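You operate a simulated robot arm through the tools that you are given. There is no shell and no other tool. Be economical: measure what you need, move in short steps, check, and stop when the job is done.

You are at the controls of a simulated robot arm. One attempt, no reset.

## Task
Brush the dirt off the repair belt with the isolator off.
Fine: use the bench brush and put it back; turn the isolator on again after brushing; leave the line stopped. Set down upright: bench brush. What is to be rubbed or washed off counts as gone when no trace of it is left.

Only the result counts: the job must be done as asked and must still hold three seconds after the hand-in. Knocking over, shifting, dropping, spilling or breaking anything else fails it.

## Robot
A 7-joint arm with a two-finger parallel gripper on a trunk, on a base that drives. Base frame: it is fixed to the floor where the robot stands at the start and does not move with it; the origin is under the middle of the robot, x ahead of it, y to its left, z up; the surface under the hand at the start is at about z = 78. Readings come in cm, rad, newtons and seconds.
With the tool pointing down near the work surface it reaches from about 22 to 74 cm from the robot's upright axis, wherever it stands. Its first joint turns from -2.897 to 2.897 rad. Places, roughly: bench brush [-100, -100, 100]; dirt on the repair belt [40, 50, 80]; repair control box [0, 50, 60]; repair isolator switch [50, 0, 80]; shelf of the repair line [40, 10, 40]. Payload 1.57 kg.
Tool frame: the origin (TCP) lies between the finger pads and is the grasp point; the fingertips stand 3 cm ahead of it; z points along the fingers, y is the line along which they close. Largest opening 11 cm; finger width 2.4, thickness 1.2; the body of the gripper, 4.8 by 11.2 cm, starts 7.8 cm behind the TCP.
Orientation is that of the tool frame in the base frame, as a unit quaternion [w, x, y, z]. With the fingers straight down and closing along the base's y, the tool's x points along the base's -x, its y along +y and its z along -z.

## Interface
- The arm moves only by the tool apply_moves. Its argument "motion" is a list of rows, each a list of 7 numbers: the shift along the base's x, y, z in units of 30 mm (1.0 is 30 mm), then the turn, a rotation vector about the base's x, y, z in units of 4 degrees (1.0 is 4 degrees), then the opening in per cent of the stroke, from 0 (shut) to 100 (fully open). In form: [[x, y, z, rx, ry, rz, grip], ...]. A call has 1 to 20 rows; each row shifts and turns the commanded pose from where the row before left it. A call with a number of a shift or a turn outside -1 to 1 is refused whole. A row lasts 0.2 s, in which the tool goes at most 5 cm and 0.15 rad; a call with a longer step from one row to the next is refused whole, and so is a gripper value outside its range. Where a pose cannot be reached the arm comes as near as it can. A force on the tool above 40 N (or 10 N above the force at the start of the call, whichever is more), or a blocked arm, ends the call early, and 0.2 s more pass. Each finger travels about 4.5 cm/s and halts on what it meets, pressing with about 20 N; the grip force reading is that of the motor and also rises with nothing between the fingers. The clock runs only during rows and for 0.2 s after the last one: add rows that do not move to give the fingers time. It gives the time, the measured TCP pose, the force on the tool (base axes), the opening and the grip force at its end, in the units of the frame above (readings bear some noise), with the torque about the TCP (base axes, N m) and any sound that the robot's microphone picked up, and new pictures: "pictures" is both (left out), scene, wrist or none.
- Cameras (640 x 400 px; columns grow to the right, rows downward): "scene" is now at [-0.57, 17.66, 153.85]; the picture's right is [0.41, -0.91, 0.00], its down [-0.84, -0.38, -0.39] and it looks along [0.35, 0.16, -0.92] (base axes); focal length 257 px, centre (320, 200). "wrist" rides on the gripper at [7, 1.6, -14.1] in the tool frame; the picture's right is [-0.23, 0.97, 0.00], its down [-0.86, -0.20, -0.48] and it looks along [-0.47, -0.11, 0.88] (tool axes); focal length 222 px, centre (320, 200). There is no depth. A picture from a camera that has moved, and an enlarged one, comes with that camera's place and axes in the base frame and with its lens.
- slide_trunk(by): slides the trunk up (or, below 0, down) by that many cm; the arm and the scene camera ride with it, the base frame stays. It gives what a move gives, with no picture.
- base_move(legs): drives the robot by 1 to 6 legs, each [ahead, turn to the left] in cm and rad, along the robot's own axes; the way and the turn of a leg run together, so that a leg with both is an arc; at most 150 cm and 3.142 rad a leg. The arm and the cameras ride along, it lands a little off, and it stops where it bumps. It gives what a move gives, and a new picture of the scene camera.
- turn_head(pan, tilt): turns the head with the scene camera to pan (to the left, within 2.705 rad either way) and tilt (down, from -0.506 to 1.204), counted from straight ahead of the robot. It gives what a move gives, and a new picture of the scene camera.
- inspect(camera, box): a new picture of the part [left, top, right, bottom] of that camera's present view, enlarged. No time passes.
- hand_in(): hands the job in; it is judged then, once.

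Go step by step. Nothing tells you exact positions but the pictures and the camera data: compare them with the known pose of the tool, close in by small moves and look again before you grip or let go. The budget is 120 turns and 260 pictures, counting those below and the enlarged ones. Unless the task says otherwise, let go and move clear before handing in, and close with one line.

The tools are called after ">>>" as name(argument=value, ...) on one line, values as JSON. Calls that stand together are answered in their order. apply_moves: Moves the arm, as the interface text tells. Its arguments: {"type":"object","properties":{"motion":{"type":"array","items":{"type":"array","items":{"type":"number"}}},"pictures":{"type":"string","enum":["both","scene","wrist","none"]}},"required":["motion"]} The other tools are called the same way: slide_trunk (by) slides the trunk up or down; base_move (legs) drives the base; turn_head (pan, tilt) turns the head that bears the scene camera; inspect (camera, box) takes an enlarged picture of a part of a camera's view; hand_in () hands the job in.

At the start:

```text
t: 0.0
tcp_pos: [22.51, 42.68, 109.95]
orientation: [-0.001, 0.0, 1.0, 0.0]
ft_force: [0.9, 0.2, -0.2]
torque: [-0.01, -0.04, 0.03]
gripper_width: 11.03
grip_force: 0.0
trunk travel left (down, up): [-50.0, 9.0]
robot x, y, heading: [-0.14, 0.3, -0.0]
head pan, tilt: [0.424, 1.171]
```

scene: 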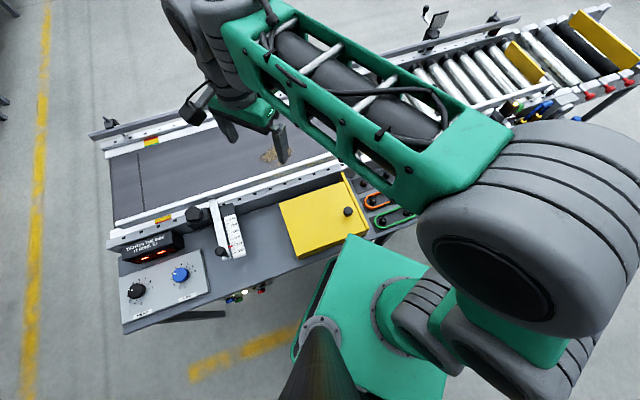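
wrist: 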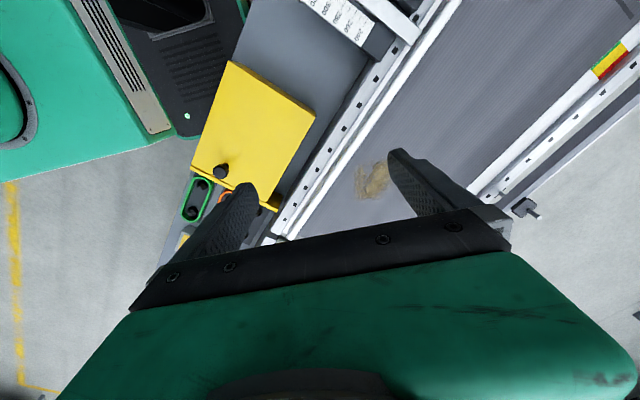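

I see a belt conveyor with dirt on it, a yellow cover, a control plate with two knobs and a display. I'll look around for the isolator and the brush.

>>> turn_head(pan=-0.3, tilt=0.8)

>>> turn_head(pan=-2.4, tilt=0.5)

>>> turn_head(pan=1.0, tilt=0.9)

```text
t: 1.1
tcp_pos: [22.43, 42.67, 109.84]
orientation: [0.001, 0.0, 1.0, 0.0]
ft_force: [-0.6, -0.3, 0.2]
torque: [0.0, -0.01, 0.03]
gripper_width: 10.99
grip_force: 0.0
trunk travel left (down, up): [-50.0, 9.0]
robot x, y, heading: [-0.33, 0.04, -0.001]
head pan, tilt: [-0.3, 0.799]
camera scene: at [1.84, 12.9, 156.45], right [-0.29, -0.96, 0.0], down [-0.69, 0.21, -0.7], along [0.67, -0.21, -0.72], focal length 257 px, centre (320, 200)
```

scene: 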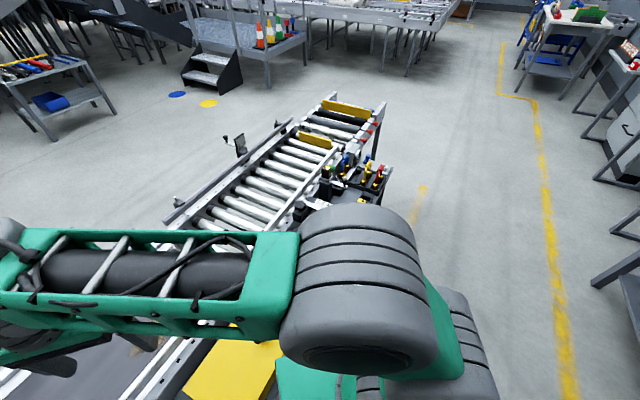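

```text
t: 3.1
tcp_pos: [22.47, 42.66, 109.85]
orientation: [0.001, -0.001, 1.0, -0.001]
ft_force: [-0.7, 0.6, 0.3]
torque: [0.01, 0.03, 0.04]
gripper_width: 10.99
grip_force: 0.0
trunk travel left (down, up): [-50.0, 9.0]
robot x, y, heading: [0.01, 0.25, 0.005]
head pan, tilt: [-2.4, 0.499]
camera scene: at [-12.57, 9.12, 159.05], right [-0.68, 0.74, 0.0], down [0.35, 0.32, -0.88], along [-0.65, -0.59, -0.48], focal length 257 px, centre (320, 200)
```

scene: 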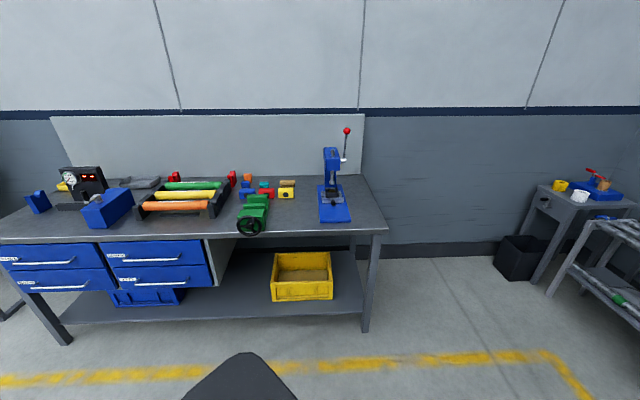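

```text
t: 6.0
tcp_pos: [22.42, 42.51, 109.83]
orientation: [0.001, 0.0, 1.0, -0.001]
ft_force: [-0.3, 0.2, -0.4]
torque: [-0.03, 0.02, 0.02]
gripper_width: 10.99
grip_force: 0.0
trunk travel left (down, up): [-50.0, 9.0]
robot x, y, heading: [-0.32, -0.06, -0.004]
head pan, tilt: [1.0, 0.901]
camera scene: at [-1.78, 21.63, 155.66], right [0.84, -0.54, 0.0], down [-0.42, -0.66, -0.62], along [0.34, 0.52, -0.78], focal length 257 px, centre (320, 200)
```

scene: 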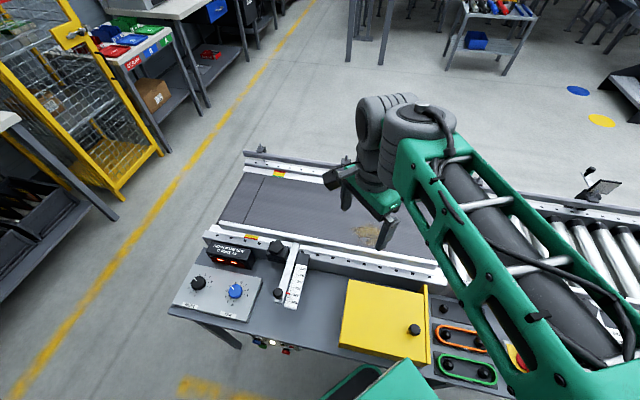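

The workbench is behind on the right; I need enlarged views of it, and of the isolator zone.

>>> inspect(camera="scene", box=[160, 220, 560, 400])

>>> turn_head(pan=-2.2, tilt=0.6)

>>> inspect(camera="scene", box=[100, 80, 420, 280])

```text
1.60 times, centred on (360, 310) of scene
camera zoom: at [-1.78, 21.63, 155.66], right [0.84, -0.54, 0.0], down [-0.42, -0.66, -0.62], along [0.34, 0.52, -0.78], focal length 412 px, centre (256, 24)
```

zoom: 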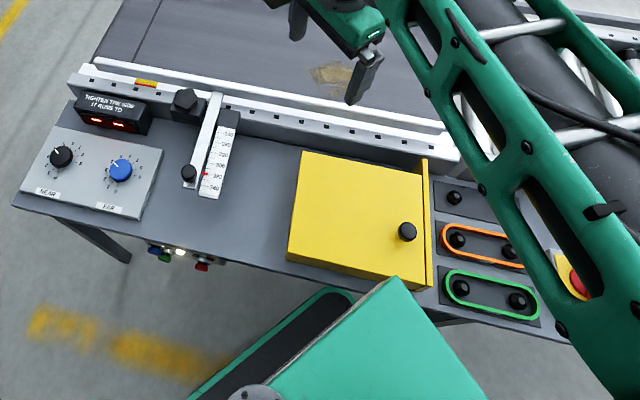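

```text
t: 8.7
tcp_pos: [22.48, 42.67, 109.96]
orientation: [0.0, 0.0, 1.0, 0.0]
ft_force: [0.1, 1.0, -0.3]
torque: [0.0, 0.02, 0.0]
gripper_width: 10.99
grip_force: 0.0
trunk travel left (down, up): [-50.0, 9.0]
robot x, y, heading: [-0.45, 0.22, -0.0]
head pan, tilt: [-2.201, 0.6]
camera scene: at [-11.07, 8.13, 158.14], right [-0.81, 0.59, 0.0], down [0.33, 0.46, -0.83], along [-0.49, -0.67, -0.56], focal length 257 px, centre (320, 200)
```

scene: 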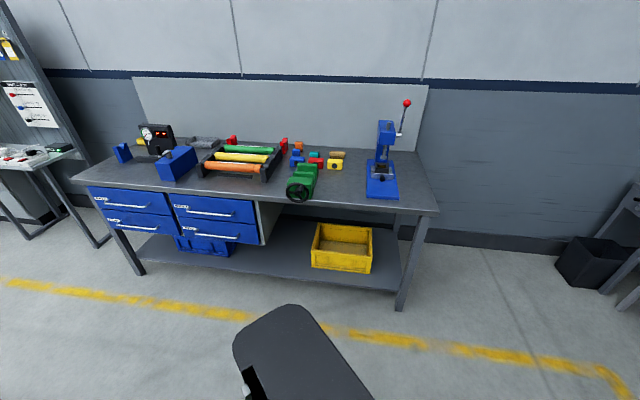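

```text
2.00 times, centred on (260, 180) of scene
camera zoom: at [-11.07, 8.13, 158.14], right [-0.81, 0.59, 0.0], down [0.33, 0.46, -0.83], along [-0.49, -0.67, -0.56], focal length 514 px, centre (440, 240)
```

zoom: 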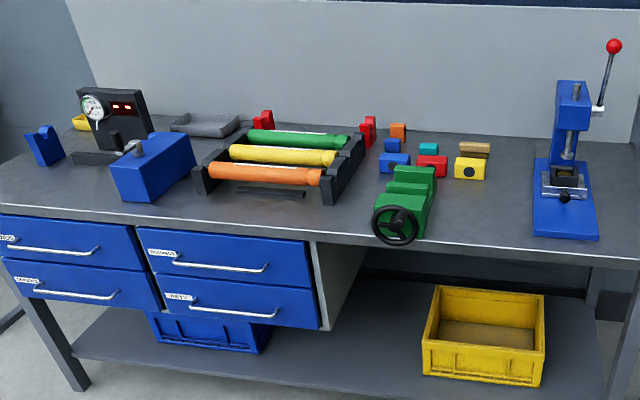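

A wooden-topped item at the back of the bench, around [-108,-108], could be the brush; zooming in.

>>> inspect(camera="scene", box=[280, 130, 360, 180])

>>> turn_head(pan=0.0, tilt=1.2)

```text
8.00 times, centred on (320, 155) of scene
camera zoom: at [-11.07, 8.13, 158.14], right [-0.81, 0.59, 0.0], down [0.33, 0.46, -0.83], along [-0.49, -0.67, -0.56], focal length 2058 px, centre (320, 560)
```

zoom: 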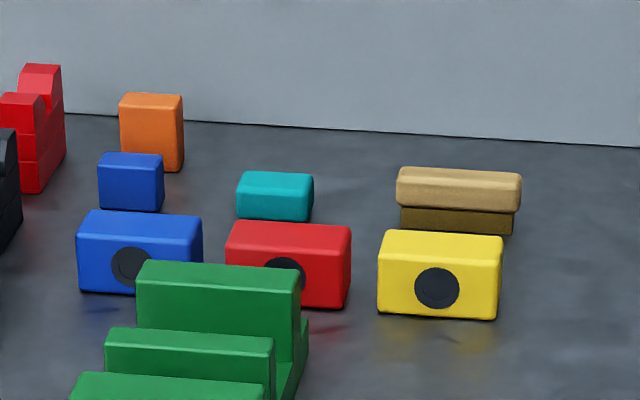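

```text
t: 10.8
tcp_pos: [22.51, 42.74, 109.86]
orientation: [0.0, 0.0, 1.0, 0.0]
ft_force: [-0.2, 0.0, -0.2]
torque: [0.0, -0.01, -0.01]
gripper_width: 11.0
grip_force: 0.0
trunk travel left (down, up): [-50.0, 9.0]
robot x, y, heading: [-0.32, -0.24, -0.0]
head pan, tilt: [0.0, 1.201]
camera scene: at [-0.27, 15.27, 153.68], right [0.0, -1.0, 0.0], down [-0.93, 0.0, -0.36], along [0.36, 0.0, -0.93], focal length 257 px, centre (320, 200)
```

scene: 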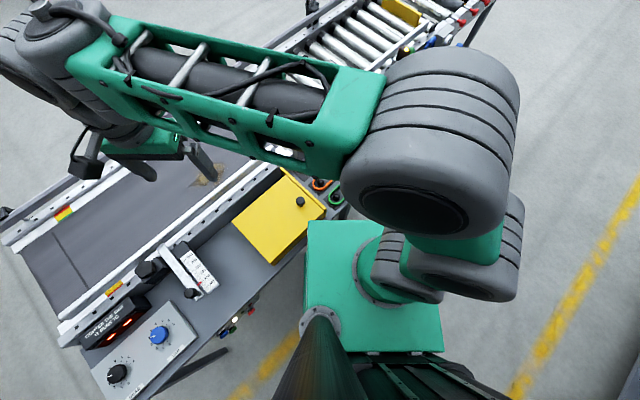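

The brush is the brown-backed block at the back of the bench. Now I move the hand right to see the isolator with the wrist camera.

>>> apply_moves(motion=[[0.3, -1, 0.3, 0, 0, 0, 0], [0.3, -1, 0.3, 0, 0, 0, 0], [0.3, -1, 0.3, 0, 0, 0, 0], [0.3, -1, 0.3, 0, 0, 0, 0], [0.3, -1, 0.3, 0, 0, 0, 0], [0.3, -1, 0, 0, 0, 0, 0], [0.3, -1, 0, 0, 0, 0, 0], [0.3, -1, 0, 0, 0, 0, 0], [0.3, -1, 0, 0, 0, 0, 0], [0.3, -1, 0, 0, 0, 0, 0], [0.3, -1, 0, 0, 0, 0, 0]])

```text
t: 13.2
tcp_pos: [32.54, 9.57, 114.39]
orientation: [0.0, 0.0, 1.0, 0.0]
ft_force: [-0.5, 0.6, -0.4]
torque: [0.0, -0.03, -0.01]
gripper_width: 0.0
grip_force: 19.9
trunk travel left (down, up): [-50.0, 9.0]
robot x, y, heading: [0.21, 0.3, -0.0]
head pan, tilt: [0.0, 1.201]
camera scene: at [-0.27, 15.25, 153.68], right [0.0, -1.0, 0.0], down [-0.93, 0.0, -0.36], along [0.36, 0.0, -0.93], focal length 257 px, centre (320, 200)
camera wrist: at [25.56, 11.14, 128.52], right [0.23, 0.97, 0.0], down [0.86, -0.2, 0.48], along [0.47, -0.11, -0.88], focal length 222 px, centre (320, 200)
```

scene: 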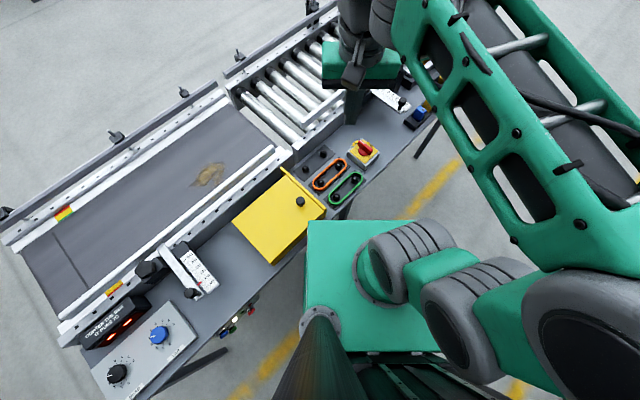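
wrist: 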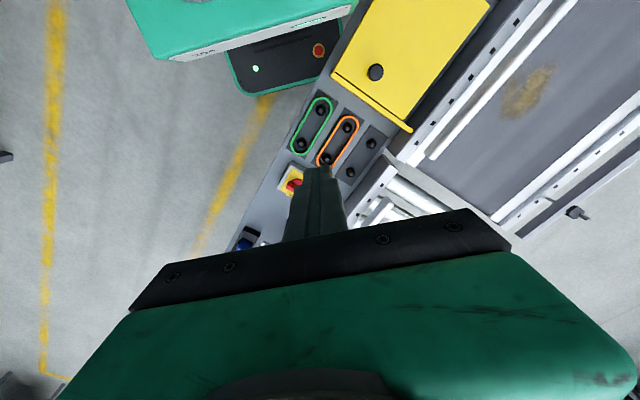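

The isolator is the red rotary handle on the yellow plate. Closer look.

>>> inspect(camera="scene", box=[322, 125, 402, 175])

>>> inspect(camera="scene", box=[190, 280, 270, 340])

>>> inspect(camera="scene", box=[170, 150, 250, 200])

```text
8.00 times, centred on (362, 150) of scene
camera zoom: at [-0.27, 15.25, 153.68], right [0.0, -1.0, 0.0], down [-0.93, 0.0, -0.36], along [0.36, 0.0, -0.93], focal length 2058 px, centre (-16, 600)
```

zoom: 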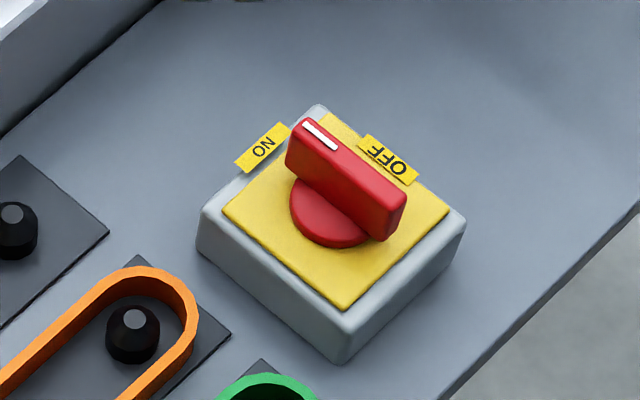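

```text
6.67 times, centred on (230, 310) of scene
camera zoom: at [-0.27, 15.25, 153.68], right [0.0, -1.0, 0.0], down [-0.93, 0.0, -0.36], along [0.36, 0.0, -0.93], focal length 1715 px, centre (920, -533)
```

zoom: 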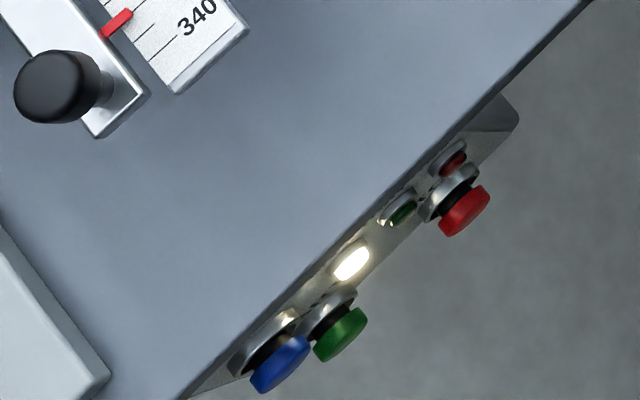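

```text
8.00 times, centred on (210, 175) of scene
camera zoom: at [-0.27, 15.25, 153.68], right [0.0, -1.0, 0.0], down [-0.93, 0.0, -0.36], along [0.36, 0.0, -0.93], focal length 2058 px, centre (1200, 400)
```

zoom: 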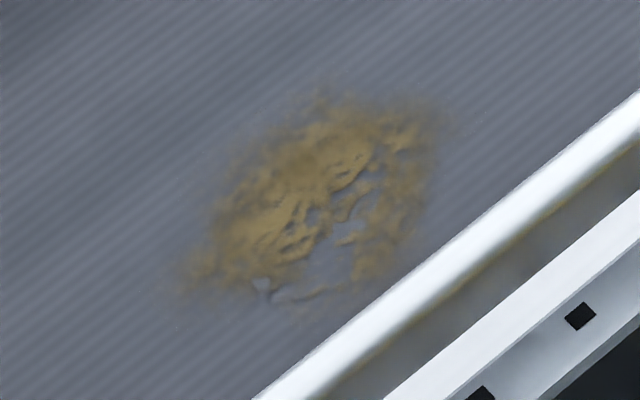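

The handle is ON now (stripe toward ON); OFF is a quarter turn clockwise, the line looks stopped. I move above the handle, turned 45° so fingers straddle it.

>>> apply_moves(motion=[[0.26, -0.22, -0.2, 0, 0, 0.9375, 100], [0.26, -0.22, -0.2, 0, 0, 0.9375, 100], [0.26, -0.22, -0.2, 0, 0, 0.9375, 100], [0.26, -0.22, -0.2, 0, 0, 0.9375, 100], [0.26, -0.22, -0.2, 0, 0, 0.9375, 100], [0.26, -0.22, -0.2, 0, 0, 0.9375, 100], [0.26, -0.22, -0.2, 0, 0, 0.9375, 100], [0.26, -0.22, -0.2, 0, 0, 0.9375, 100], [0.26, -0.22, -0.2, 0, 0, 0.9375, 100], [0.26, -0.22, -0.2, 0, 0, 0.9375, 100], [0.26, -0.22, -0.2, 0, 0, 0.9375, 100], [0.26, -0.22, -0.2, 0, 0, 0.9375, 100]])

```text
t: 15.8
tcp_pos: [41.84, 1.85, 107.15]
orientation: [0.0, -0.384, 0.923, -0.001]
ft_force: [-0.3, 0.0, -0.1]
torque: [-0.01, -0.02, 0.01]
gripper_width: 11.0
grip_force: 0.2
trunk travel left (down, up): [-50.0, 9.0]
robot x, y, heading: [0.13, -0.07, -0.002]
head pan, tilt: [0.0, 1.201]
camera scene: at [-0.26, 15.26, 153.68], right [0.0, -1.0, 0.0], down [-0.93, 0.0, -0.36], along [0.36, 0.0, -0.93], focal length 257 px, centre (320, 200)
camera wrist: at [35.67, -2.14, 121.28], right [-0.53, 0.85, 0.0], down [0.74, 0.46, 0.48], along [0.41, 0.25, -0.88], focal length 222 px, centre (320, 200)
```

scene: 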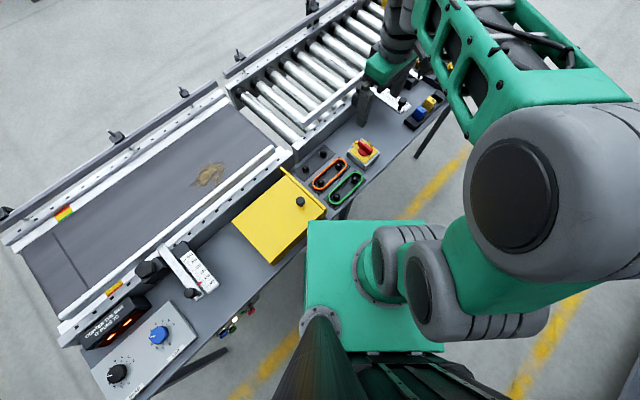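
wrist: 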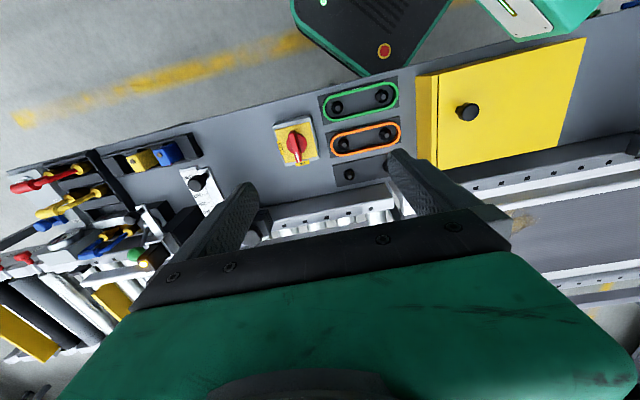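

The isolator lies a little beyond my first estimate; zooming to triangulate.

>>> inspect(camera="wrist", box=[256, 110, 336, 160])

>>> inspect(camera="scene", box=[322, 125, 402, 175])

```text
8.00 times, centred on (296, 135) of wrist
camera zoom: at [35.67, -2.14, 121.28], right [-0.53, 0.85, 0.0], down [0.74, 0.46, 0.48], along [0.41, 0.25, -0.88], focal length 1777 px, centre (512, 720)
```

zoom: 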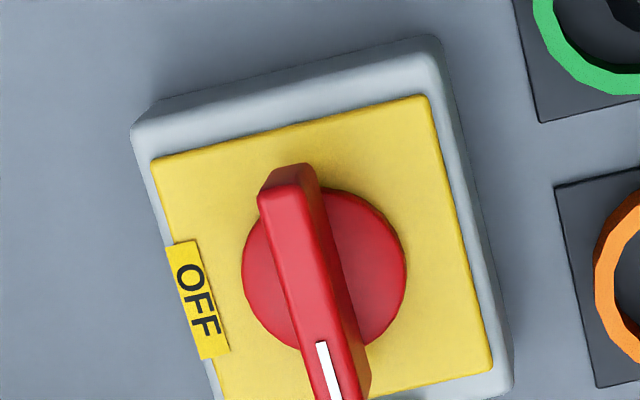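

```text
8.00 times, centred on (362, 150) of scene
camera zoom: at [-0.26, 15.26, 153.68], right [0.0, -1.0, 0.0], down [-0.93, 0.0, -0.36], along [0.36, 0.0, -0.93], focal length 2058 px, centre (-16, 600)
```

zoom: 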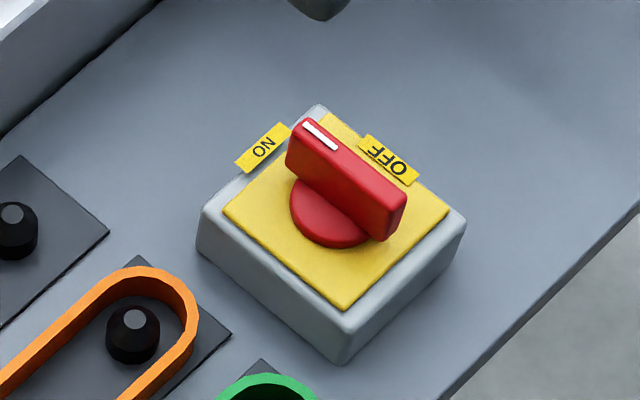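

Triangulation puts the handle axis near [48.1, 0.0], disc z≈76, top ≈81. I go above it with a 6.6 cm opening.

>>> apply_moves(motion=[[0.3, -0.1, -0.8, 0, 0, 0, 60], [0.3, -0.1, -0.8, 0, 0, 0, 60], [0.3, -0.1, -0.8, 0, 0, 0, 60], [0.3, -0.1, -0.8, 0, 0, 0, 60], [0.3, -0.1, -0.8, 0, 0, 0, 60], [0.3, -0.1, -0.8, 0, 0, 0, 60], [0.29, -0.02, -0.6, 0, 0, 0, 60]])

```text
t: 17.4
tcp_pos: [48.08, -0.15, 91.14]
orientation: [0.0, -0.382, 0.924, -0.001]
ft_force: [-0.3, -1.0, 0.5]
torque: [-0.03, 0.02, 0.0]
gripper_width: 6.57
grip_force: 0.1
trunk travel left (down, up): [-50.0, 9.0]
robot x, y, heading: [-0.09, 0.32, -0.0]
head pan, tilt: [0.0, 1.201]
camera scene: at [-0.25, 15.26, 153.68], right [0.0, -1.0, 0.0], down [-0.93, 0.0, -0.36], along [0.36, 0.0, -0.93], focal length 257 px, centre (320, 200)
camera wrist: at [41.97, -3.95, 105.23], right [-0.53, 0.85, 0.0], down [0.75, 0.46, 0.48], along [0.41, 0.25, -0.88], focal length 222 px, centre (320, 200)
```

scene: 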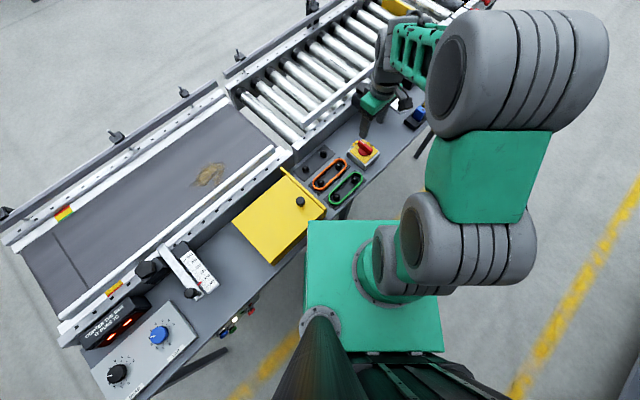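
wrist: 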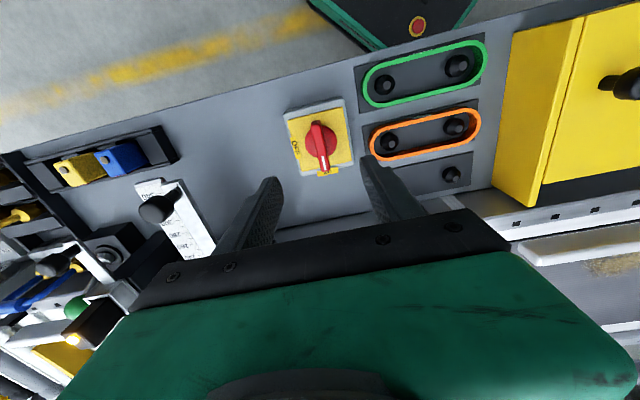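

Hand seems nearly centred over the handle; quick zoom to check before descending.

>>> inspect(camera="wrist", box=[260, 80, 388, 240])

```text
2.50 times, centred on (324, 160) of wrist
camera zoom: at [41.97, -3.95, 105.23], right [-0.53, 0.85, 0.0], down [0.75, 0.46, 0.48], along [0.41, 0.25, -0.88], focal length 555 px, centre (310, 300)
```

zoom: 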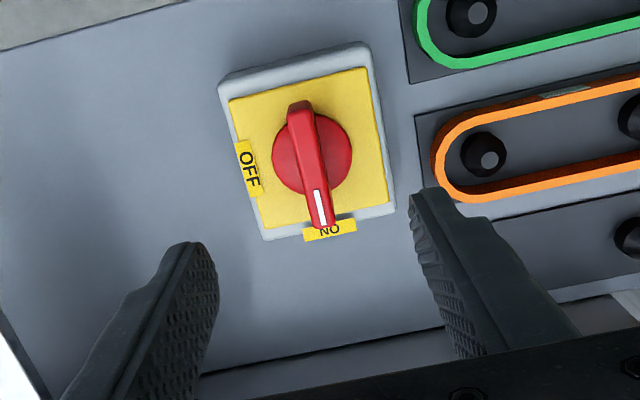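

Aligned at [48.1, 0.0]. Descend to TCP z≈80 and close.

>>> apply_moves(motion=[[0, 0.05, -0.95, 0, 0, 0, 60], [0, 0, -0.95, 0, 0, 0, 60], [0, 0, -0.95, 0, 0, 0, 60], [0, 0, -0.85, 0, 0, 0, 60], [0, 0, 0, 0, 0, 0, 60]])

```text
t: 18.6
tcp_pos: [47.92, 0.05, 79.92]
orientation: [0.0, -0.382, 0.924, 0.0]
ft_force: [-0.3, 0.6, -0.4]
torque: [-0.01, 0.0, 0.0]
gripper_width: 6.6
grip_force: 0.2
trunk travel left (down, up): [-50.0, 9.0]
robot x, y, heading: [-0.27, -0.02, 0.003]
head pan, tilt: [0.0, 1.201]
camera scene: at [-0.25, 15.26, 153.68], right [0.0, -1.0, 0.0], down [-0.93, 0.0, -0.36], along [0.36, 0.0, -0.93], focal length 257 px, centre (320, 200)
camera wrist: at [41.84, -3.79, 94.09], right [-0.53, 0.85, 0.0], down [0.75, 0.46, 0.48], along [0.41, 0.25, -0.88], focal length 222 px, centre (320, 200)
```

scene: 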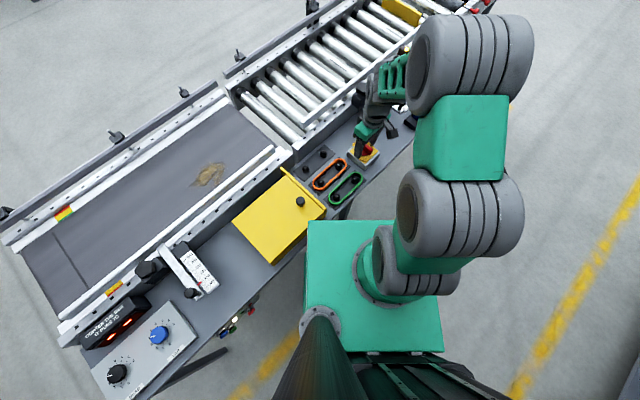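
wrist: 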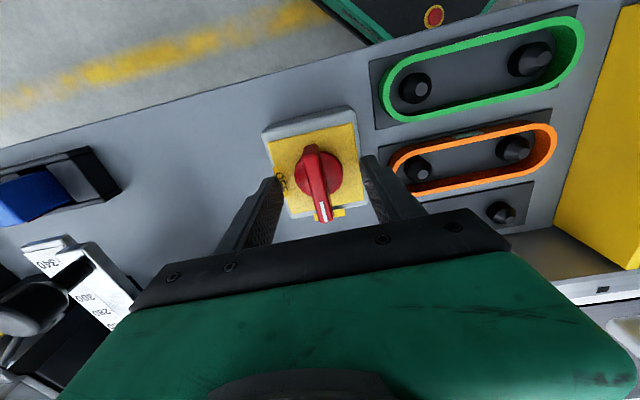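

>>> apply_moves(motion=[[0, 0, 0, 0, 0, 0, 10], [0, 0, 0, 0, 0, 0, 5], [0, 0, 0, 0, 0, 0, 5], [0, 0, 0, 0, 0, 0, 5], [0, 0, 0, 0, 0, 0, 5], [0, 0, 0, 0, 0, 0, 5]], pictures="wrist")

```text
t: 19.9
tcp_pos: [48.09, -0.07, 80.01]
orientation: [0.0, -0.382, 0.924, 0.0]
ft_force: [5.7, -7.4, -2.4]
torque: [-0.01, -0.1, 0.18]
gripper_width: 1.17
grip_force: 29.6
trunk travel left (down, up): [-50.0, 9.0]
robot x, y, heading: [0.12, 0.06, -0.003]
head pan, tilt: [0.0, 1.201]
camera wrist: at [41.9, -3.89, 94.11], right [-0.53, 0.85, 0.0], down [0.75, 0.46, 0.48], along [0.41, 0.25, -0.88], focal length 222 px, centre (320, 200)
```

wrist: 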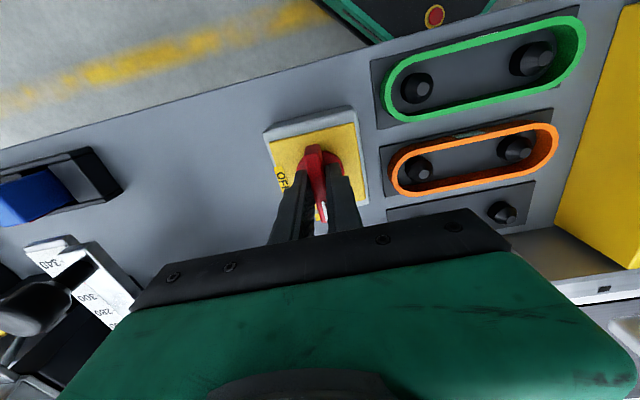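

Gripped at 1.2 cm. Turning clockwise in stages, with a small centring shift.

>>> apply_moves(motion=[[0.04, -0.05, 0, 0, 0, -1, 5], [0, 0, 0, 0, 0, -1, 5], [0, 0, 0, 0, 0, -1, 5], [0, 0, 0, 0, 0, -1, 5], [0, 0, 0, 0, 0, -1, 5], [0, 0, 0, 0, 0, -1, 5], [0, 0, 0, 0, 0, -1, 5], [0, 0, 0, 0, 0, -1, 5], [0, 0, 0, 0, 0, -1, 5], [0, 0, 0, 0, 0, -1, 5], [0, 0, 0, 0, 0, -1, 5]], pictures="wrist")

```text
t: 22.4
tcp_pos: [48.03, -0.03, 79.77]
orientation: [-0.002, -0.012, 1.0, 0.001]
ft_force: [-10.5, 5.3, -2.1]
torque: [0.34, -0.38, 4.19]
gripper_width: 3.52
grip_force: 42.3
trunk travel left (down, up): [-50.0, 9.0]
robot x, y, heading: [0.2, -0.16, 0.0]
head pan, tilt: [0.0, 1.201]
camera wrist: at [40.96, 1.28, 94.04], right [0.21, 0.98, 0.0], down [0.86, -0.18, 0.48], along [0.47, -0.1, -0.88], focal length 222 px, centre (320, 200)
```

wrist: 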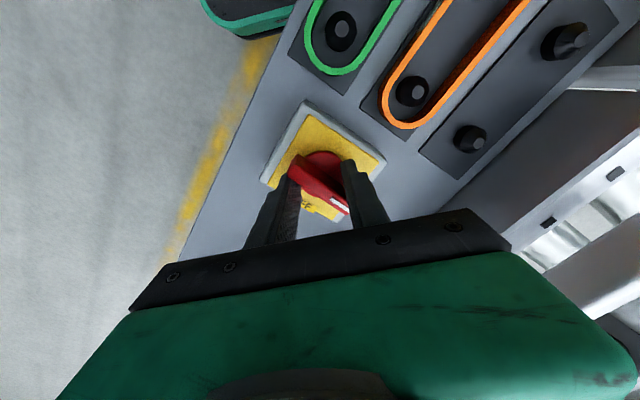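

The fingers splayed; let me see whether the handle turned at all.

>>> inspect(camera="wrist", box=[240, 80, 400, 240])

>>> inspect(camera="scene", box=[322, 125, 402, 175])

```text
2.50 times, centred on (320, 160) of wrist
camera zoom: at [40.96, 1.28, 94.04], right [0.21, 0.98, 0.0], down [0.86, -0.18, 0.48], along [0.47, -0.1, -0.88], focal length 555 px, centre (320, 300)
```

zoom: 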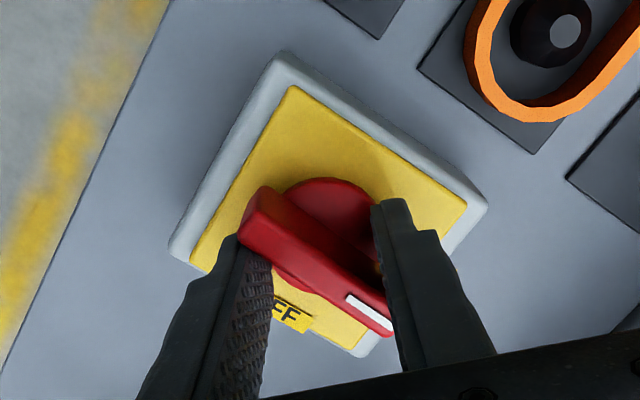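

```text
8.00 times, centred on (362, 150) of scene
camera zoom: at [-0.36, 15.31, 153.66], right [0.0, -1.0, 0.0], down [-0.93, 0.0, -0.36], along [0.36, 0.0, -0.93], focal length 2058 px, centre (-16, 600)
```

zoom: 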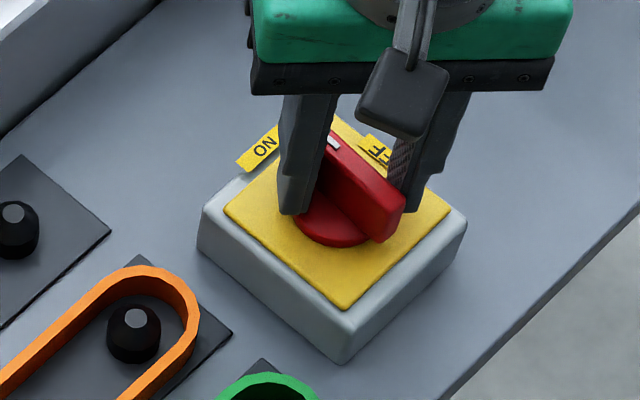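

The handle seems to have turned only slightly; I hold position for a moment to see whether it follows.

>>> apply_moves(motion=[[0, 0, 0, 0, 0, 0, 0], [0, 0, 0, 0, 0, 0, 0], [0, 0, 0, 0, 0, 0, 0], [0, 0, 0, 0, 0, 0, 0], [0, 0, 0, 0, 0, 0, 0], [0, 0, 0, 0, 0, 0, 0]], pictures="wrist")

>>> inspect(camera="wrist", box=[240, 80, 400, 240])

```text
t: 23.8
tcp_pos: [47.96, -0.05, 79.9]
orientation: [0.0, -0.01, 1.0, 0.0]
ft_force: [-13.2, 9.9, -13.0]
torque: [0.34, -0.26, 3.9]
gripper_width: 3.52
grip_force: 42.5
trunk travel left (down, up): [-50.0, 9.0]
robot x, y, heading: [0.36, 0.07, 0.001]
head pan, tilt: [0.0, 1.201]
camera wrist: at [40.97, 1.3, 94.04], right [0.21, 0.98, 0.0], down [0.86, -0.18, 0.48], along [0.47, -0.1, -0.88], focal length 222 px, centre (320, 200)
```

wrist: 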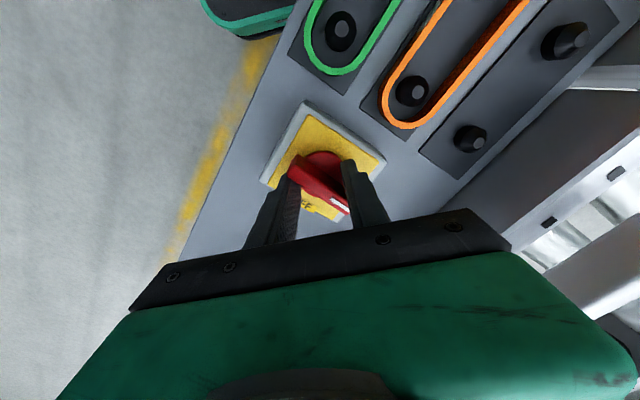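

```text
2.50 times, centred on (320, 160) of wrist
camera zoom: at [40.97, 1.3, 94.04], right [0.21, 0.98, 0.0], down [0.86, -0.18, 0.48], along [0.47, -0.1, -0.88], focal length 555 px, centre (320, 300)
```

zoom: 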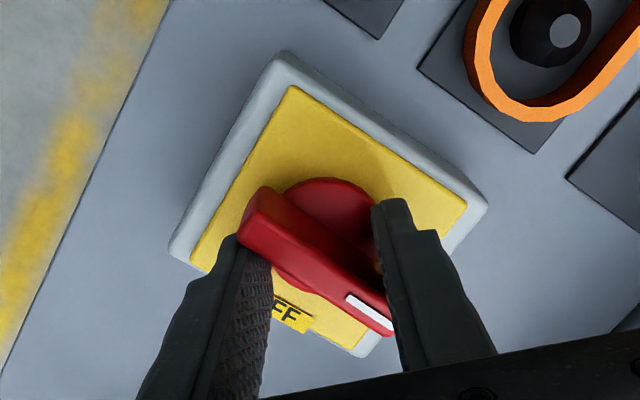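

The handle hasn't budged under ~4 N·m. I unwind, open, and look at the handle again from above before trying differently.

>>> apply_moves(motion=[[0, 0, 0, 0, 0, 1, 40], [0, 0, 0, 0, 0, 1, 60], [0, 0, 0, 0, 0, 1, 60], [0, 0, 0, 0, 0, 1, 60], [0, 0, 0, 0, 0, 1, 60], [0, 0, 0, 0, 0, 1, 60], [0, 0, 0, 0, 0, 1, 60], [0, 0, 0, 0, 0, 1, 60], [0, 0, 0, 0, 0, 1, 60], [0, 0, 0, 0, 0, 1, 60], [0, 0, 0.9, 0, 0, 1, 60], [0, 0, 0.9, 0, 0, 0, 60], [0, 0, 0.7, 0, 0, 0, 60]], pictures="wrist")

>>> inspect(camera="wrist", box=[260, 80, 388, 240])

>>> inspect(camera="scene", box=[322, 125, 402, 175])

```text
t: 26.6
tcp_pos: [48.28, -0.06, 87.3]
orientation: [0.001, -0.382, 0.924, 0.0]
ft_force: [-0.4, 0.0, 0.4]
torque: [0.0, 0.0, -0.01]
gripper_width: 6.58
grip_force: 0.1
trunk travel left (down, up): [-50.0, 9.0]
robot x, y, heading: [0.02, 0.05, 0.001]
head pan, tilt: [0.0, 1.201]
camera wrist: at [42.14, -3.9, 101.5], right [-0.53, 0.85, 0.0], down [0.75, 0.46, 0.48], along [0.41, 0.25, -0.88], focal length 222 px, centre (320, 200)
```

wrist: 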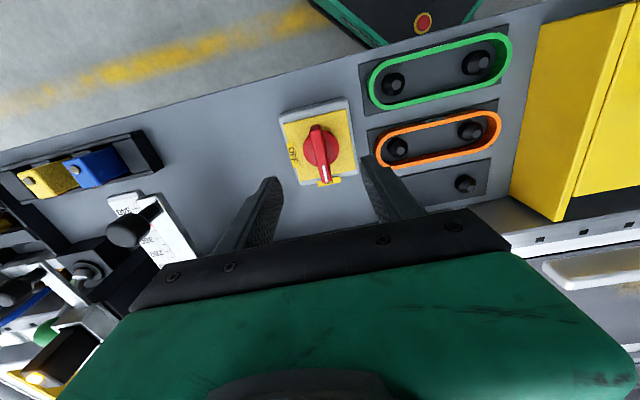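

```text
2.50 times, centred on (324, 160) of wrist
camera zoom: at [42.14, -3.9, 101.5], right [-0.53, 0.85, 0.0], down [0.75, 0.46, 0.48], along [0.41, 0.25, -0.88], focal length 555 px, centre (310, 300)
```

zoom: 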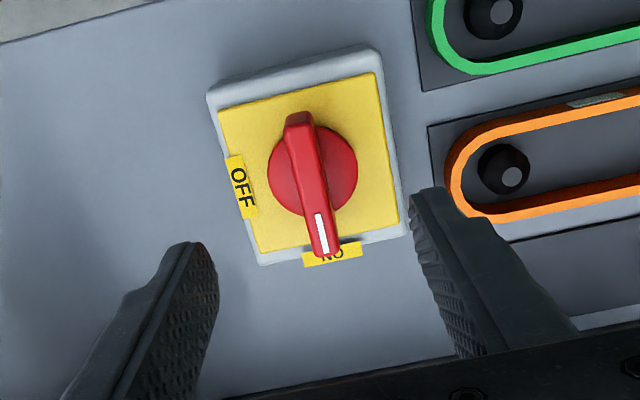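

```text
8.00 times, centred on (362, 150) of scene
camera zoom: at [-0.27, 15.27, 153.68], right [0.0, -1.0, 0.0], down [-0.93, 0.0, -0.36], along [0.36, 0.0, -0.93], focal length 2058 px, centre (-16, 600)
```

zoom: 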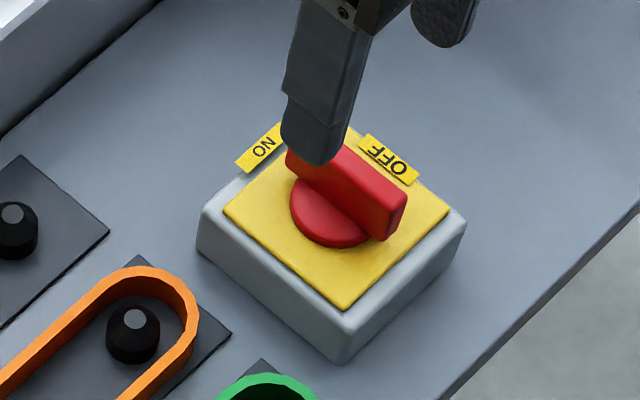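

Handle unmoved. I grip again with full force and turn a little slowly, reading the torque.

>>> apply_moves(motion=[[-0.03, 0, -0.85, 0, 0, 0, 60], [0, 0, -0.85, 0, 0, 0, 60], [0, 0, -0.9, 0, 0, 0, 60], [0.0, 0, 0, 0, 0, 0, 0], [0, 0, 0, 0, 0, 0, 0], [0, 0, 0, 0, 0, 0, 0], [0, 0, 0, 0, 0, 0, 0], [0, 0, 0, 0, 0, 0, 0], [0, 0, 0, 0, 0, 0, 0], [0, 0, 0, 0, 0, 0, 0]], pictures="none")

>>> apply_moves(motion=[[0, 0, 0, 0, 0, -0.3, 0], [0, 0, 0, 0, 0, -0.3, 0], [0, 0, 0, 0, 0, -0.3, 0], [0, 0, 0, 0, 0, -0.3, 0], [0, 0, 0, 0, 0, -0.3, 0], [0, 0, 0, 0, 0, -0.3, 0]], pictures="none")

>>> apply_moves(motion=[[0, 0, 0, 0, 0, 0.3, 0], [0, 0, 0, 0, 0, 0.3, 0], [0, 0, 0, 0, 0, 0.3, 0], [0, 0, 0, 0, 0, 0.3, 0], [0, 0, 0, 0, 0, 0.3, 0], [0, 0, 0, 0, 0, 0.3, 0], [0, 0, 0, 0, 0, 0.3, 0], [0, 0, 0, 0, 0, 0.3, 0], [0, 0, 0, 0, 0, 0.3, 0], [0, 0, 0, 0, 0, 0.3, 0], [0, 0, 0, 0, 0, 0.3, 0], [0, 0, 0, 0, 0, 0.3, 0]], pictures="wrist")

```text
t: 28.8
tcp_pos: [48.26, 0.14, 79.5]
orientation: [-0.002, -0.383, 0.924, 0.0]
ft_force: [-11.2, 19.7, -0.6]
torque: [0.8, 0.46, -0.02]
gripper_width: 3.98
grip_force: 45.0
trunk travel left (down, up): [-50.0, 9.0]
robot x, y, heading: [-0.01, -0.61, -0.003]
head pan, tilt: [0.0, 1.201]
```

```text
t: 30.1
tcp_pos: [48.15, -0.03, 79.53]
orientation: [-0.002, -0.324, 0.946, 0.0]
ft_force: [-4.6, 13.8, -18.5]
torque: [0.36, -0.25, 0.88]
gripper_width: 4.01
grip_force: 45.0
trunk travel left (down, up): [-50.0, 9.0]
robot x, y, heading: [-0.34, 0.39, -0.0]
head pan, tilt: [0.0, 1.201]
```

```text
t: 32.8
tcp_pos: [48.03, 0.02, 79.48]
orientation: [-0.001, -0.44, 0.898, 0.001]
ft_force: [-4.4, 15.1, -24.5]
torque: [-0.16, 0.31, 0.0]
gripper_width: 4.04
grip_force: 45.0
trunk travel left (down, up): [-50.0, 9.0]
robot x, y, heading: [0.27, 0.15, 0.001]
head pan, tilt: [0.0, 1.201]
camera wrist: at [42.51, -4.62, 93.63], right [-0.63, 0.78, 0.0], down [0.68, 0.55, 0.48], along [0.37, 0.3, -0.88], focal length 222 px, centre (320, 200)
```

wrist: 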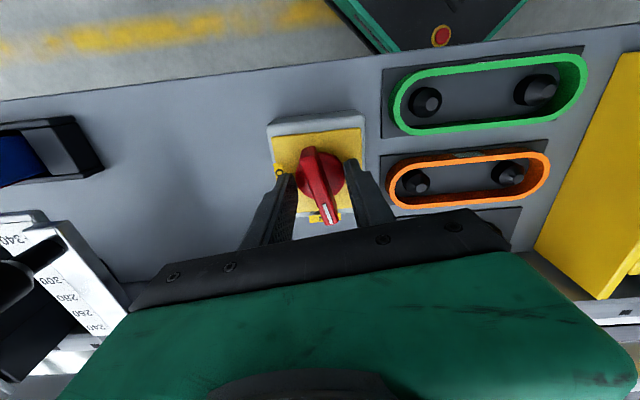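

The fingertips were catching the fixed disc (4 cm) – too low. Open, raise to TCP z≈81.2, realign and grip only the bar.

>>> apply_moves(motion=[[0, 0, 0, 0, 0, -0.6, 60], [0, 0, 0, 0, 0, -0.6, 60], [0, 0, 0, 0, 0, -0.6, 60], [0.02, 0, 0.3, 0, 0, 0, 60], [0, 0, 0.28, 0, 0, 0, 60], [0, 0, 0, 0, 0, 0, 0], [0, 0, 0, 0, 0, 0, 0], [0, 0, 0, 0, 0, 0, 0], [0, 0, 0, 0, 0, 0, 0], [0, 0, 0, 0, 0, 0, 0], [0, 0, 0, 0, 0, 0, 0], [0, 0, 0, 0, 0, 0, 0]], pictures="none")

>>> apply_moves(motion=[[0, 0, 0, 0, 0, -0.5, 0], [0, 0, 0, 0, 0, -0.5, 0], [0, 0, 0, 0, 0, -0.5, 0], [0, 0, 0, 0, 0, -0.5, 0], [0, 0, 0, 0, 0, -0.5, 0], [0, 0, 0, 0, 0, -0.5, 0], [0, 0, 0, 0, 0, -0.5, 0], [0, 0, 0, 0, 0, -0.5, 0], [0, 0, 0, 0, 0, -0.5, 0], [0, 0, 0, 0, 0, -0.5, 0]], pictures="wrist")

```text
t: 35.4
tcp_pos: [47.98, -0.12, 81.28]
orientation: [0.0, -0.384, 0.923, 0.001]
ft_force: [-6.2, 17.2, -0.5]
torque: [0.82, -0.21, 0.08]
gripper_width: 1.17
grip_force: 28.8
trunk travel left (down, up): [-50.0, 9.0]
robot x, y, heading: [-0.07, -0.09, 0.003]
head pan, tilt: [0.0, 1.201]
```

```text
t: 37.5
tcp_pos: [47.96, -0.16, 81.41]
orientation: [-0.001, -0.216, 0.976, 0.0]
ft_force: [-13.9, 1.1, -15.1]
torque: [-0.04, 0.02, 1.36]
gripper_width: 2.04
grip_force: 34.0
trunk travel left (down, up): [-50.0, 9.0]
robot x, y, heading: [0.17, 0.22, -0.001]
head pan, tilt: [0.0, 1.201]
camera wrist: at [40.94, -1.68, 95.49], right [-0.21, 0.98, 0.0], down [0.86, 0.18, 0.48], along [0.47, 0.1, -0.88], focal length 222 px, centre (320, 200)
```

wrist: 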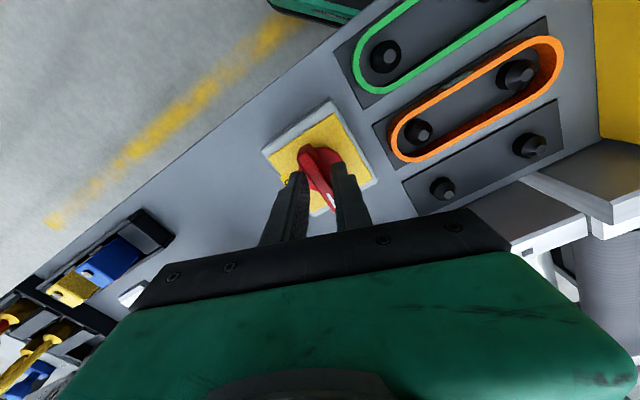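

>>> apply_moves(motion=[[0, 0, 0, 0, 0, -0.7, 0], [0, 0, 0, 0, 0, -0.7, 0], [0, 0, 0, 0, 0, -0.7, 0], [0, 0, 0, 0, 0, -0.7, 0], [0, 0, 0, 0, 0, -0.7, 0], [0, 0, 0, 0, 0, -0.7, 0], [0, 0, 0, 0, 0, -0.7, 0], [0, 0, 0, 0, 0, -0.7, 0]], pictures="wrist")

>>> inspect(camera="wrist", box=[240, 80, 400, 240])

```text
t: 39.4
tcp_pos: [47.99, -0.13, 81.42]
orientation: [0.0, -0.025, 1.0, 0.0]
ft_force: [-13.5, 9.4, -0.8]
torque: [0.1, 0.49, 3.82]
gripper_width: 3.38
grip_force: 41.7
trunk travel left (down, up): [-50.0, 9.0]
robot x, y, heading: [-0.44, 0.38, 0.003]
head pan, tilt: [0.0, 1.201]
camera wrist: at [40.91, 1.13, 95.55], right [0.18, 0.98, 0.0], down [0.86, -0.16, 0.48], along [0.47, -0.09, -0.88], focal length 222 px, centre (320, 200)
```

wrist: 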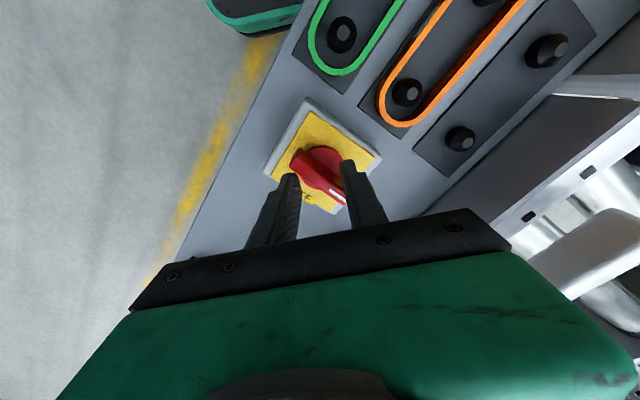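

```text
2.50 times, centred on (320, 160) of wrist
camera zoom: at [40.91, 1.13, 95.55], right [0.18, 0.98, 0.0], down [0.86, -0.16, 0.48], along [0.47, -0.09, -0.88], focal length 555 px, centre (320, 300)
```

zoom: 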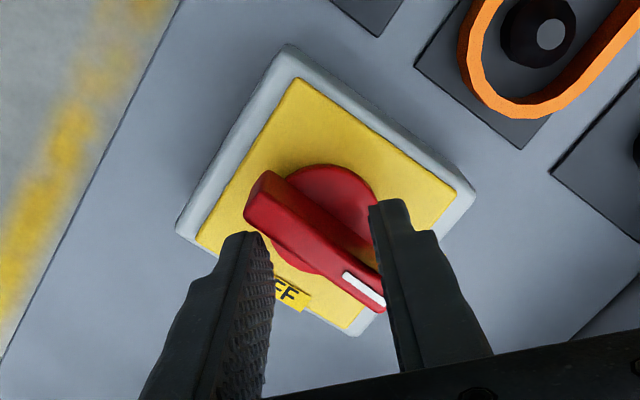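

The handle won't turn clockwise. I test the other sense: unwind, regrip, and turn counter-clockwise.

>>> apply_moves(motion=[[0, 0, 0, 0, 0, 1, 30], [0, 0, 0, 0, 0, 1, 40], [0, 0, 0, 0, 0, 1, 40], [0, 0, 0, 0, 0, 1, 40], [0, 0, 0, 0, 0, 1, 40], [0, 0, 0, 0, 0, 1, 40], [0, 0, 0, 0, 0, 1, 40], [0, 0, 0, 0, 0, 1, 40], [0, 0, 0, 0, 0, 1, 40], [0, 0, 0, 0, 0, 1, 40], [0, 0, 0, 0, 0, 0.6, 40], [0, 0, 0, 0, 0, 0, 0], [0, 0, 0, 0, 0, 0, 0], [0, 0, 0, 0, 0, 0, 0], [0, 0, 0, 0, 0, 0, 0], [0, 0, 0, 0, 0, 0, 0]], pictures="none")

>>> apply_moves(motion=[[0, 0, 0, 0, 0, 0.5, 0], [0, 0, 0, 0, 0, 0.5, 0], [0, 0, 0, 0, 0, 0.5, 0], [0, 0, 0, 0, 0, 0.5, 0], [0, 0, 0, 0, 0, 0.5, 0], [0, 0, 0, 0, 0, 0.5, 0]], pictures="wrist")

```text
t: 42.8
tcp_pos: [47.97, -0.04, 81.26]
orientation: [-0.001, -0.384, 0.923, 0.001]
ft_force: [-6.9, 12.6, 2.3]
torque: [0.24, 0.23, 0.07]
gripper_width: 1.18
grip_force: 29.5
trunk travel left (down, up): [-50.0, 9.0]
robot x, y, heading: [-0.1, 0.2, -0.001]
head pan, tilt: [0.0, 1.201]
```

```text
t: 44.1
tcp_pos: [48.02, -0.07, 81.27]
orientation: [-0.001, -0.478, 0.879, 0.001]
ft_force: [-7.5, 7.2, -9.9]
torque: [0.55, -0.24, -0.01]
gripper_width: 1.18
grip_force: 29.1
trunk travel left (down, up): [-50.0, 9.0]
robot x, y, heading: [-0.11, -0.02, -0.001]
head pan, tilt: [0.0, 1.201]
camera wrist: at [42.84, -5.17, 95.45], right [-0.69, 0.72, 0.0], down [0.63, 0.61, 0.48], along [0.34, 0.33, -0.88], focal length 222 px, centre (320, 200)
```

wrist: 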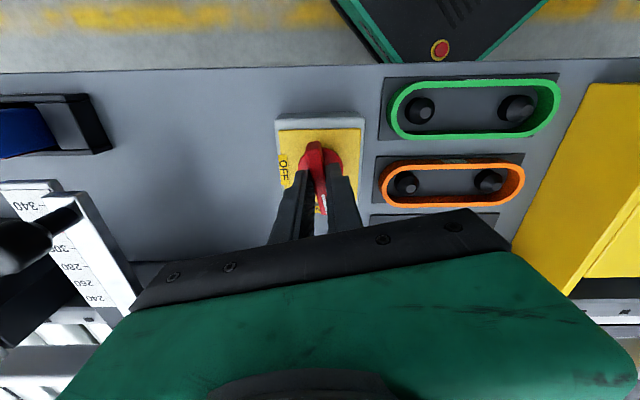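

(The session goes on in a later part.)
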